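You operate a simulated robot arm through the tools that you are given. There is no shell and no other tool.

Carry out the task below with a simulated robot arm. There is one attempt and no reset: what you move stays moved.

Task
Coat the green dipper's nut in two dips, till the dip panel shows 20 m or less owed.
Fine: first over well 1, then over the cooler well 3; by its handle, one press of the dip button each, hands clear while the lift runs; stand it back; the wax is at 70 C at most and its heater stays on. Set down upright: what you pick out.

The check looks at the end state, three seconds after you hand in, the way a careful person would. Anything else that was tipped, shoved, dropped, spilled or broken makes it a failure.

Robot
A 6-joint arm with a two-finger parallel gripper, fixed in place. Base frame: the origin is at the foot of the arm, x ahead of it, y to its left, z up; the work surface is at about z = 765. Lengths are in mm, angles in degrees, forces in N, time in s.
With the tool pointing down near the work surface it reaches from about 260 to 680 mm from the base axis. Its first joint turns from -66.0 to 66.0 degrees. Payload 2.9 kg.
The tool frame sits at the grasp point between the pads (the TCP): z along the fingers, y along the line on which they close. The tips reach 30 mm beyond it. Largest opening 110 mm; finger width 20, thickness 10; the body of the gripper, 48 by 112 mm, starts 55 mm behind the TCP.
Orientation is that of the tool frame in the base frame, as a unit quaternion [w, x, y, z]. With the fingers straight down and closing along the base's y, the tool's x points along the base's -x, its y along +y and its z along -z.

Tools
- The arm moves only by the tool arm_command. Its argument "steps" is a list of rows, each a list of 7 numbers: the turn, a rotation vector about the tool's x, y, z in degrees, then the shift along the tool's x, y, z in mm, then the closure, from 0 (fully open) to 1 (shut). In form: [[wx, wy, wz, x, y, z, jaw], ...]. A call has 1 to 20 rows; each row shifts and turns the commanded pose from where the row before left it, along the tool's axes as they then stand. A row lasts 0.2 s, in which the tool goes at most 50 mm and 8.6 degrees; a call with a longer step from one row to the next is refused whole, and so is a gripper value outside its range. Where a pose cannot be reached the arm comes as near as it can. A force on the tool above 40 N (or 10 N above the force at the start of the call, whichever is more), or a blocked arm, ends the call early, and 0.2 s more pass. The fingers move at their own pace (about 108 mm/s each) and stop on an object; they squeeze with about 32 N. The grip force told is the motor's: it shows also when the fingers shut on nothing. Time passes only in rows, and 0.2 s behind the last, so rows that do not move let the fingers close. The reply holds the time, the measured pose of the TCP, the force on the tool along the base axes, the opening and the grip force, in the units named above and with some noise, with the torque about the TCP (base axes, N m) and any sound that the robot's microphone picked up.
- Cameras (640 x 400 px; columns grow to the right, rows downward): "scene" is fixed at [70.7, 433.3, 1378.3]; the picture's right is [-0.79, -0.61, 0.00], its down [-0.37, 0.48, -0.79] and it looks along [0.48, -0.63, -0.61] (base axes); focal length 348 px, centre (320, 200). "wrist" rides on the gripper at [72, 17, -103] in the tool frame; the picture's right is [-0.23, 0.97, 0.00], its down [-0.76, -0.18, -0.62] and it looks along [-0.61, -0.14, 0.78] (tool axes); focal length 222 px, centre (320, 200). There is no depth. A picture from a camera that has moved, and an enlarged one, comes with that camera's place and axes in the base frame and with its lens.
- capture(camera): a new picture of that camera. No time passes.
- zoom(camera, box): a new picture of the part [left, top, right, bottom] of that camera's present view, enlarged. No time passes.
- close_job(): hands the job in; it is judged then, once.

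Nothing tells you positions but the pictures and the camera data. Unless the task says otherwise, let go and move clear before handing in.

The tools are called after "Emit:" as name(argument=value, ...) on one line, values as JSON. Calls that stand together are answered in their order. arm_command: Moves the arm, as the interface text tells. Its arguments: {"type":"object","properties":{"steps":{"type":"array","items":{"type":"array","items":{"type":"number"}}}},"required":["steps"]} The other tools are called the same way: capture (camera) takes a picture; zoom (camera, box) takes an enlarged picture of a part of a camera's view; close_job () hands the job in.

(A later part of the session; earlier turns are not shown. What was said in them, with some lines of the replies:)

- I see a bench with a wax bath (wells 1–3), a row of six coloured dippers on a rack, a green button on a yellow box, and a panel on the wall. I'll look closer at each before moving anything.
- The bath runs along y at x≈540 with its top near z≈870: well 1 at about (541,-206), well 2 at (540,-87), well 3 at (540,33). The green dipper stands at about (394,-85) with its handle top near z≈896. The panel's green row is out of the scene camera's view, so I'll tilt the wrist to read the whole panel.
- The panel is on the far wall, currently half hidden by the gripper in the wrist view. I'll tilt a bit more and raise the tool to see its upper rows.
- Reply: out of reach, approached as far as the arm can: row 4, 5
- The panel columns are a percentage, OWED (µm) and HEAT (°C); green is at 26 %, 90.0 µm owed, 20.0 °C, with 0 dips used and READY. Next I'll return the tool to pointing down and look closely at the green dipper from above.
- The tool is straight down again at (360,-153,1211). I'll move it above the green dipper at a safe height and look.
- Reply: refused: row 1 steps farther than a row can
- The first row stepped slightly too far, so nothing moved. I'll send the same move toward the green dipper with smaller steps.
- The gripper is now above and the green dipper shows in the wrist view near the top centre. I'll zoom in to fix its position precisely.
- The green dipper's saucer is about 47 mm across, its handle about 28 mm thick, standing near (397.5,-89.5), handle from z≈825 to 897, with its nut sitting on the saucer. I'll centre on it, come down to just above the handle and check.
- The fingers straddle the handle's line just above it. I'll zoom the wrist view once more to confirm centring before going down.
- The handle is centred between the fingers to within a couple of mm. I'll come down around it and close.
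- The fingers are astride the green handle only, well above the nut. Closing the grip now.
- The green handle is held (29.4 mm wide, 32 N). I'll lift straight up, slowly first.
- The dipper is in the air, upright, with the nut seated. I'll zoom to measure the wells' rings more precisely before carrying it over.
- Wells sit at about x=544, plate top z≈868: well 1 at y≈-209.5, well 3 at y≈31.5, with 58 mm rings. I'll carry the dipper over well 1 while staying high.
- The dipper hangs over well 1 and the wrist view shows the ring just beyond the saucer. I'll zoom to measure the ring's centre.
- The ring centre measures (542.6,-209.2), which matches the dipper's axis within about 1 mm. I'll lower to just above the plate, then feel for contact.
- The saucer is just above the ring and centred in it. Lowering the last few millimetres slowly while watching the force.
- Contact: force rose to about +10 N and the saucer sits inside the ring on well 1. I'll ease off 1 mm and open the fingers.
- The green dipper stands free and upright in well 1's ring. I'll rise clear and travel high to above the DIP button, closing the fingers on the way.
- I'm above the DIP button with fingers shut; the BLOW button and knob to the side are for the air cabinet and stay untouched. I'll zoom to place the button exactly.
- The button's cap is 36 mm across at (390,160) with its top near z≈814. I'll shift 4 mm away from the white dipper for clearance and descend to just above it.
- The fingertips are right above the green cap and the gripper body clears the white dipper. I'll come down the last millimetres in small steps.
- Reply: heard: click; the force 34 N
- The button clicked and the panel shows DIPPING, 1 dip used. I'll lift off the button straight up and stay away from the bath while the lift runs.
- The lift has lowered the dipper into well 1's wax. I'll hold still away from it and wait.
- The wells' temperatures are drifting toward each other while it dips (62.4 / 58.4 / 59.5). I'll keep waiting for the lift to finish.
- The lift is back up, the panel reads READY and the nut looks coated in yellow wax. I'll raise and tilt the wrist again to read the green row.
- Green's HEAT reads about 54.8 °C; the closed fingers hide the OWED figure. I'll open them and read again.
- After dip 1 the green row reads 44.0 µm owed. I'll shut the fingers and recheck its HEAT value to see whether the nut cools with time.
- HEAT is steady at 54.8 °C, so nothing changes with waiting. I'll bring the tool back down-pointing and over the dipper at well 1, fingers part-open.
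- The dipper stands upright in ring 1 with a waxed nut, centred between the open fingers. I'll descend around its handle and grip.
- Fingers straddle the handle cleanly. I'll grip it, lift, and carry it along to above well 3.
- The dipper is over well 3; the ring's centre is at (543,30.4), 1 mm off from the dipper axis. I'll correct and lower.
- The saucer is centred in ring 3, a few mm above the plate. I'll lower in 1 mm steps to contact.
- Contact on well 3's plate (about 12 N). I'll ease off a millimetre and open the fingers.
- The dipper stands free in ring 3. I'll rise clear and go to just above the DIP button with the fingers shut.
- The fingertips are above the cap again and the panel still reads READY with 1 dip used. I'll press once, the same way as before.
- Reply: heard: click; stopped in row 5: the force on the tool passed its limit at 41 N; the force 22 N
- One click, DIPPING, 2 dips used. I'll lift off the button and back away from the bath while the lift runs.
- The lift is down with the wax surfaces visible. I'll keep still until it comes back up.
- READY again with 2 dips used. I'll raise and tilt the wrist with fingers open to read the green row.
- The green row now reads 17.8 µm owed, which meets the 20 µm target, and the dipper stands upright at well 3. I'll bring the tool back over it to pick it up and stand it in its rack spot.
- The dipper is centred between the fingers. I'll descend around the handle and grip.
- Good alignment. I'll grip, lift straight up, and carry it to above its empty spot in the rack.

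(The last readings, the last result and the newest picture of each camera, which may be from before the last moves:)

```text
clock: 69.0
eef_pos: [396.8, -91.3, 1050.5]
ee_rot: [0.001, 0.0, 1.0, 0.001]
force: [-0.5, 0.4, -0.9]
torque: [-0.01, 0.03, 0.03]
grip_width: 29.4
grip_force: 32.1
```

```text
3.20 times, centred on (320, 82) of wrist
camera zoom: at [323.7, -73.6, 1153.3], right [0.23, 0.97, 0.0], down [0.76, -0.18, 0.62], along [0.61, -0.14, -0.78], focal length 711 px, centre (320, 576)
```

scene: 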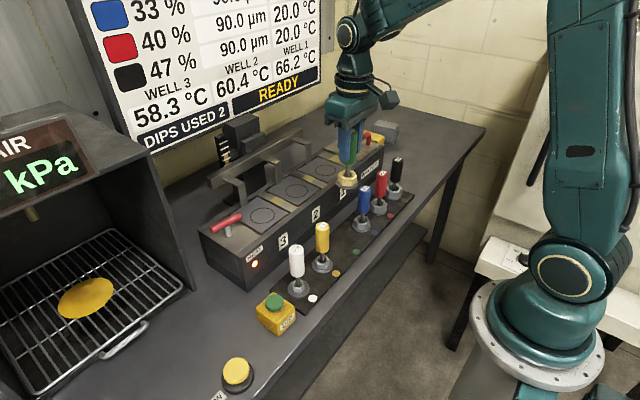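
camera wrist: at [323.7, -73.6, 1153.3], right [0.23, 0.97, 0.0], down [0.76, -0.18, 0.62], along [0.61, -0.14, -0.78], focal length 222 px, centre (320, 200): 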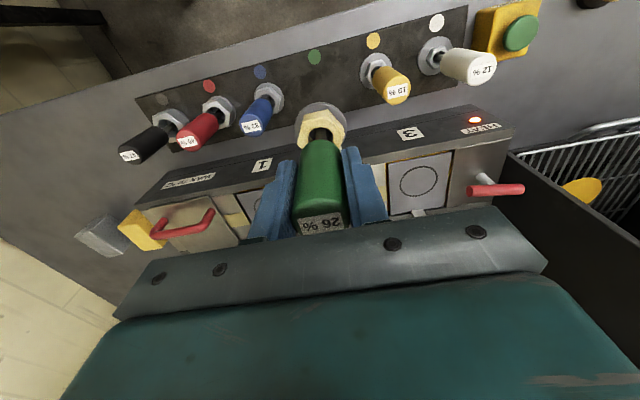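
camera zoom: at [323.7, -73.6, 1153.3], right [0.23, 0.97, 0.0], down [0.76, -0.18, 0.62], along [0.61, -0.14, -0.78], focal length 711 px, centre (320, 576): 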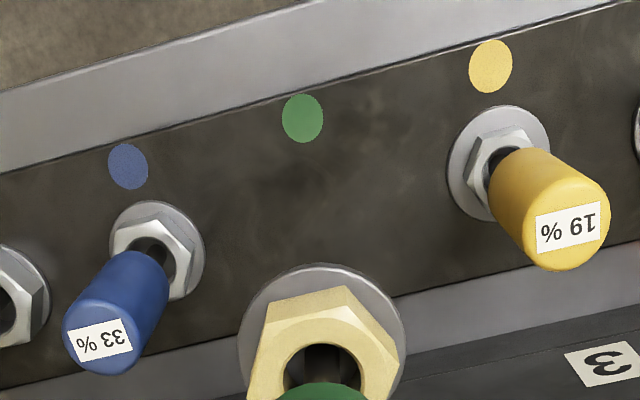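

The empty spot is midway between the yellow and blue saucers, at about (397.9,-90.3); the dipper's axis is about 2.5 mm short in x. I'll correct that and lower most of the way.

Emit:
arm_command(steps=[[0, 0, 0, -2.7, -0.5, 20, 1], [0, 0, 0, 0, 0, 35, 1], [0, 0, 0, 0, 0, 35, 1], [0, 0, 0, 0, 0, 35, 1], [0, 0, 0, 0, 0, 30, 1], [0, 0, 0, 0, 0, 15, 1], [0, 0, 0, 0, 0, 5, 1], [0, 0, 0, 0, 0, 0, 1]])

Emit:
capture(camera="wrist")

Emit:
zoom(camera="wrist", box=[190, 40, 450, 202])

Emit:
zoom(camera="scene", box=[280, 170, 440, 270])

```text
clock: 70.8
eef_pos: [400.0, -90.6, 874.5]
ee_rot: [0.001, 0.0, 1.0, 0.0]
force: [-0.5, 0.2, -1.4]
torque: [-0.01, 0.0, -0.01]
grip_width: 29.2
grip_force: 31.6
```

```text
taken
camera wrist: at [326.7, -73.4, 977.7], right [0.23, 0.97, 0.0], down [0.76, -0.18, 0.62], along [0.61, -0.14, -0.78], focal length 222 px, centre (320, 200)
```

wrist: 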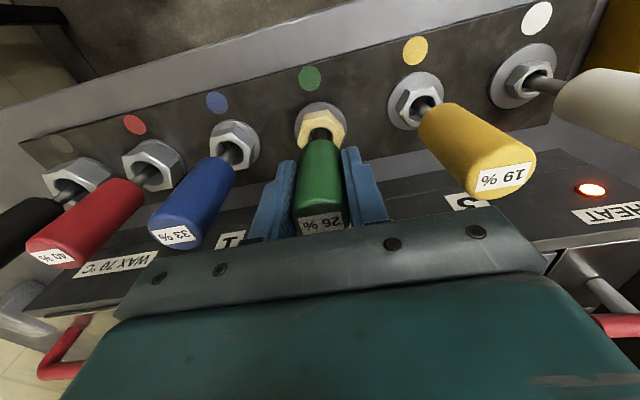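

```text
2.46 times, centred on (320, 121) of wrist
camera zoom: at [326.7, -73.4, 977.7], right [0.23, 0.97, 0.0], down [0.76, -0.18, 0.62], along [0.61, -0.14, -0.78], focal length 547 px, centre (320, 394)
```

zoom: 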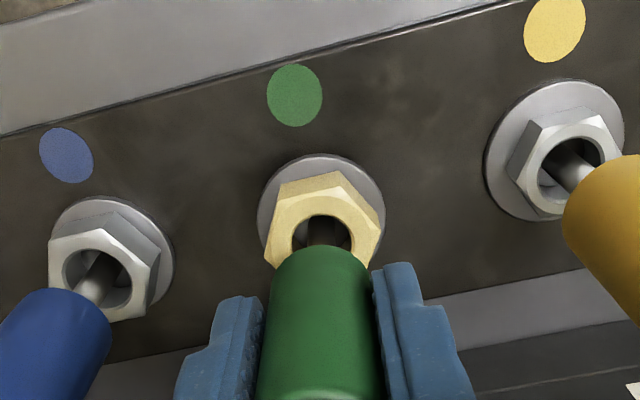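

```text
4.00 times, centred on (360, 220) of scene
camera zoom: at [70.7, 433.3, 1378.3], right [-0.79, -0.61, 0.0], down [-0.37, 0.48, -0.79], along [0.48, -0.63, -0.61], focal length 1392 px, centre (160, 120)
```

zoom: 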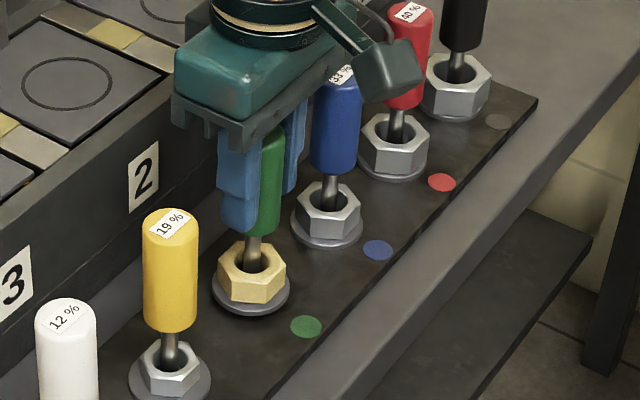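

The dipper hovers about 10 mm over its place, roughly 1 mm too far in x. I'll nudge that and lower gently to contact.

Emit:
arm_command(steps=[[0, 0, 0, 1.2, 0, 3, 1], [0, 0, 0, 0, 0, 3, 1], [0, 0, 0, 0, 0, 2, 1], [0, 0, 0, 0, 0, 0, 1]])

```text
clock: 71.8
eef_pos: [399.6, -90.4, 866.6]
ee_rot: [0.001, 0.0, 1.0, 0.0]
force: [-0.8, 0.2, 1.8]
torque: [-0.16, 0.12, 0.02]
grip_width: 29.6
grip_force: 32.2
```

The force has just begun to rise, so it's touching. One more small step to seat it.

Emit:
arm_command(steps=[[0, 0, 0, 0, 0, 0.7, 1], [0, 0, 0, 0, 0, 0, 1]])

Emit:
zoom(camera="scene", box=[280, 170, 440, 270])

Emit:
zoom(camera="wrist", box=[190, 40, 450, 202])

```text
clock: 72.4
eef_pos: [399.3, -90.0, 868.0]
ee_rot: [0.001, 0.0, 1.0, 0.0]
force: [-2.0, -0.1, 13.3]
torque: [-0.22, 0.22, 0.0]
grip_width: 29.3
grip_force: 32.1
```

```text
4.00 times, centred on (360, 220) of scene
camera zoom: at [70.4, 433.4, 1378.3], right [-0.79, -0.61, 0.0], down [-0.37, 0.48, -0.79], along [0.48, -0.63, -0.61], focal length 1392 px, centre (160, 120)
```

zoom: 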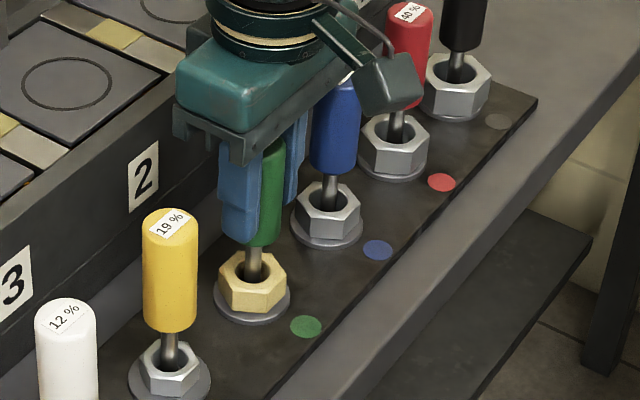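

```text
2.46 times, centred on (320, 121) of wrist
camera zoom: at [325.7, -73.6, 969.6], right [0.23, 0.97, 0.0], down [0.76, -0.18, 0.62], along [0.61, -0.14, -0.78], focal length 547 px, centre (320, 394)
```

zoom: 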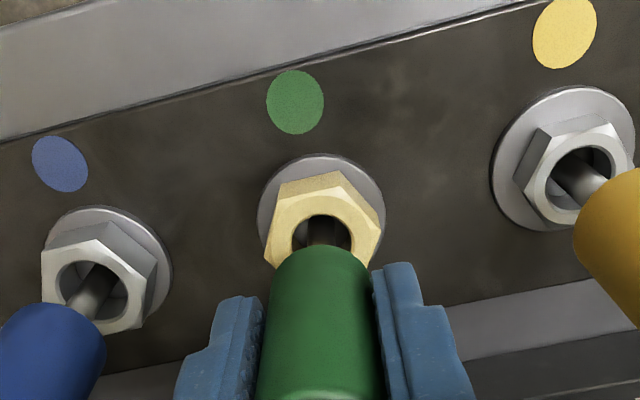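

Seated: about 13 N and the saucer rests flat where it stood at the start. I'll ease off slightly and open the fingers.

Emit:
arm_command(steps=[[0, 0, 0, 0, 0, -0.8, 1], [0, 0, 0, 0, 0, 0, 0.75], [0, 0, 0, 0, 0, 0, 0.45], [0, 0, 0, 0, 0, 0, 0.4]])

Emit:
zoom(camera="scene", box=[280, 170, 440, 270])

Emit:
capture(camera="wrist")

```text
clock: 73.4
eef_pos: [399.8, -89.9, 866.8]
ee_rot: [0.001, 0.0, 1.0, 0.0]
force: [0.1, -0.6, 0.2]
torque: [0.05, 0.0, 0.01]
grip_width: 66.2
grip_force: 0.2
```

```text
4.00 times, centred on (360, 220) of scene
camera zoom: at [70.7, 433.3, 1378.3], right [-0.79, -0.61, 0.0], down [-0.37, 0.48, -0.79], along [0.48, -0.63, -0.61], focal length 1392 px, centre (160, 120)
```

zoom: 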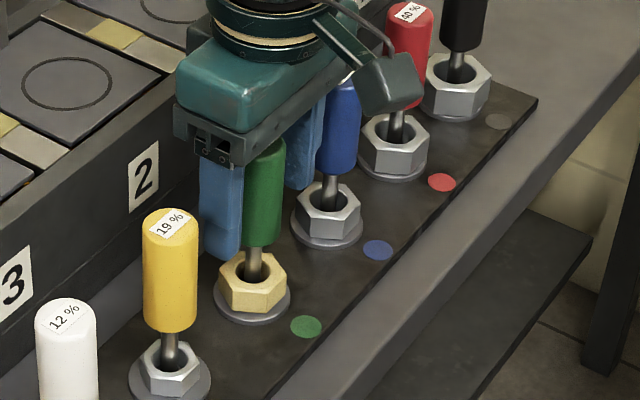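

```text
taken
camera wrist: at [325.5, -73.6, 969.8], right [0.23, 0.97, 0.0], down [0.76, -0.18, 0.62], along [0.61, -0.14, -0.78], focal length 222 px, centre (320, 200)
```

wrist: 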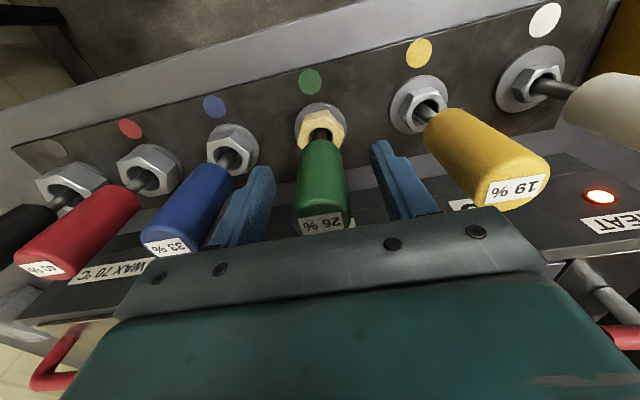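

The dipper stands by itself, upright, in its slot. I'll rise straight up and move well clear, then check everything.

Emit:
arm_command(steps=[[0, 0, 0, 0, 0, -20, 0.4], [0, 0, 0, 0, 0, -35, 0.4], [0, 0, 0, 0, 0, -40, 0.4], [0, 0, 0, 0, 0, -45, 0.4], [0, 0, 0, 5, 0, -45, 0.4], [0, 0, 0, 10, 0, -45, 0.4], [0, 0, 0, 10, 0, -45, 0.4], [0, 0, 0, 10, 0, -45, 0.4], [0, 0, 0, 10, 0, -20, 0], [0, -8, 0, 0, 0, 0, 0], [0, -8, 0, 0, 0, 0, 0], [0, -8, 0, 0, 0, 0, 0], [0, -8, 0, 0, 0, 0, 0], [0, -8, 0, 0, 0, 0, 0], [0, -8, 0, 0, 0, 0, 0], [0, -8, 0, 0, 0, 0, 0], [0, -8, 0, 0, 0, 0, 0], [0, -8, 0, 0, 0, 0, 0], [0, 0, 0, 0, 0, 0, 0]])

Emit:
capture(camera="scene")

Emit:
zoom(camera="scene", box=[270, 140, 430, 260])

Emit:
zoom(camera="scene", box=[190, 150, 350, 290])

Emit:
capture(camera="wrist")

Emit:
zoom(camera="wrist", box=[130, 60, 450, 260])

```text
clock: 77.4
eef_pos: [354.3, -90.7, 1206.5]
ee_rot: [0.589, 0.001, 0.808, 0.0]
force: [-0.9, 0.0, -0.7]
torque: [0.04, 0.04, 0.0]
grip_width: 109.9
grip_force: 0.0
```

```text
taken
```

scene: 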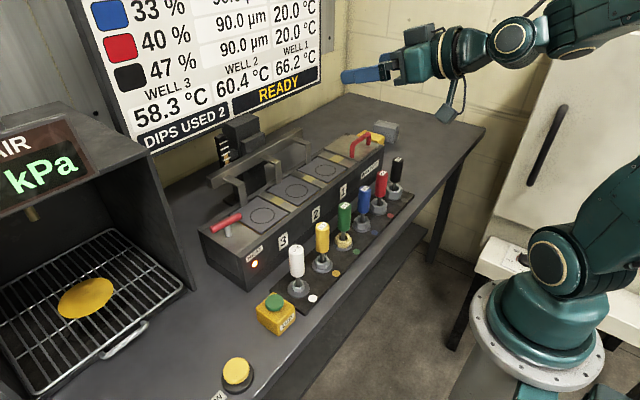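

```text
3.33 times, centred on (350, 200) of scene
camera zoom: at [70.7, 433.4, 1378.3], right [-0.79, -0.61, 0.0], down [-0.37, 0.48, -0.79], along [0.48, -0.63, -0.61], focal length 1160 px, centre (220, 200)
```

zoom: 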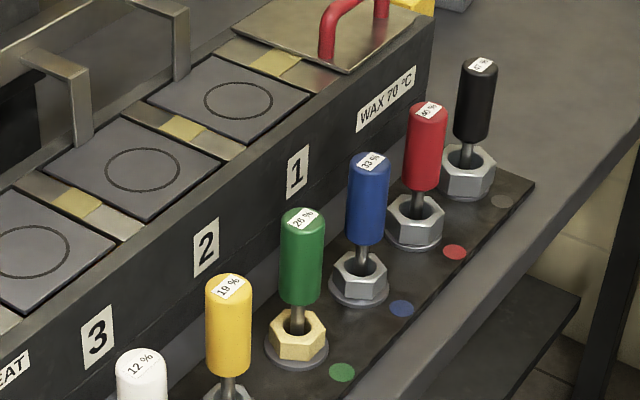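

```text
2.86 times, centred on (270, 220) of scene
camera zoom: at [70.7, 433.4, 1378.3], right [-0.79, -0.61, 0.0], down [-0.37, 0.48, -0.79], along [0.48, -0.63, -0.61], focal length 994 px, centre (463, 143)
```

zoom: 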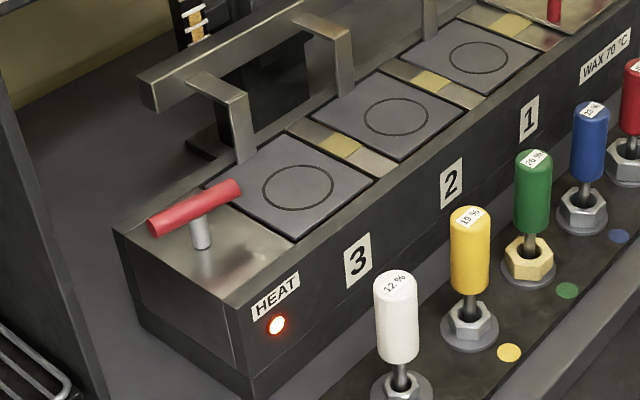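

```text
taken
camera wrist: at [232.2, -73.6, 1169.3], right [0.07, 0.97, 0.22], down [-0.36, -0.18, 0.92], along [0.93, -0.14, 0.34], focal length 222 px, centre (320, 200)
```

wrist: 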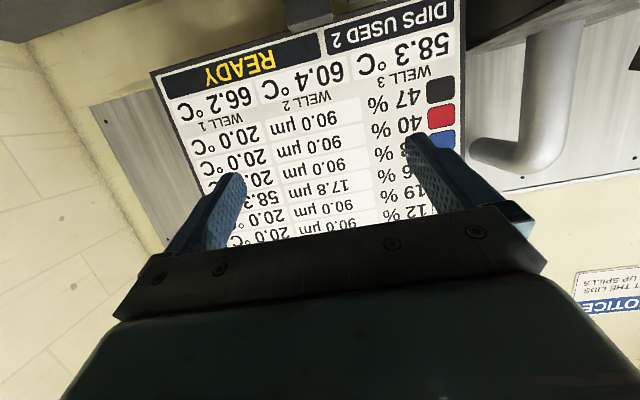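

```text
2.00 times, centred on (290, 160) of wrist
camera zoom: at [232.2, -73.6, 1169.3], right [0.07, 0.97, 0.22], down [-0.36, -0.18, 0.92], along [0.93, -0.14, 0.34], focal length 444 px, centre (380, 280)
```

zoom: 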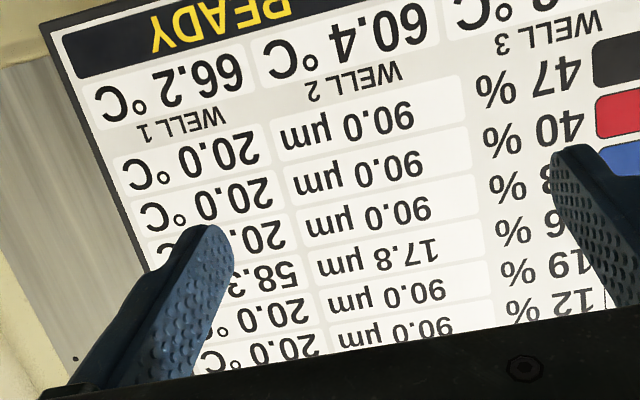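

The green dipper is upright in its slot with a waxed nut, and the panel shows green at 17.8 µm owed with 2 dips used. The other dippers are untouched, the heater light is on and the arm is clear, so I'm handing in.

Emit:
close_job()

```text
The job is handed in.
```

The green dipper's nut is coated: after two dips the panel shows 17.8 µm owed, under the 20 µm limit (I took the task's "20 m" as 20 µm). I've handed the job in, but no result has come back yet.

- **Dips:** The first was over well 1 and the second over well 3, with one press of the dip button each. The arm backed away from the button and kept clear of the bath while the lift ran. Owed went from 90.0 to 44.0, then 17.8 µm.
- **Well temperatures:** They shifted after the first dip. When the second dip started, well 3 was at 59.5 °C: cooler than well 1 (62.4 °C), but slightly warmer than well 2 (58.4 °C). I kept to well 3 as you asked.
- **Wax and heater:** No well read above 67 °C, and I didn't touch the heater; its light is still on.
- **Putting it back:** The dipper is upright in its own rack spot between the yellow and blue ones. I handled it only by its handle.
- **Everything else:** In the last pictures nothing else had been moved, tipped or spilled, and the arm was clear.
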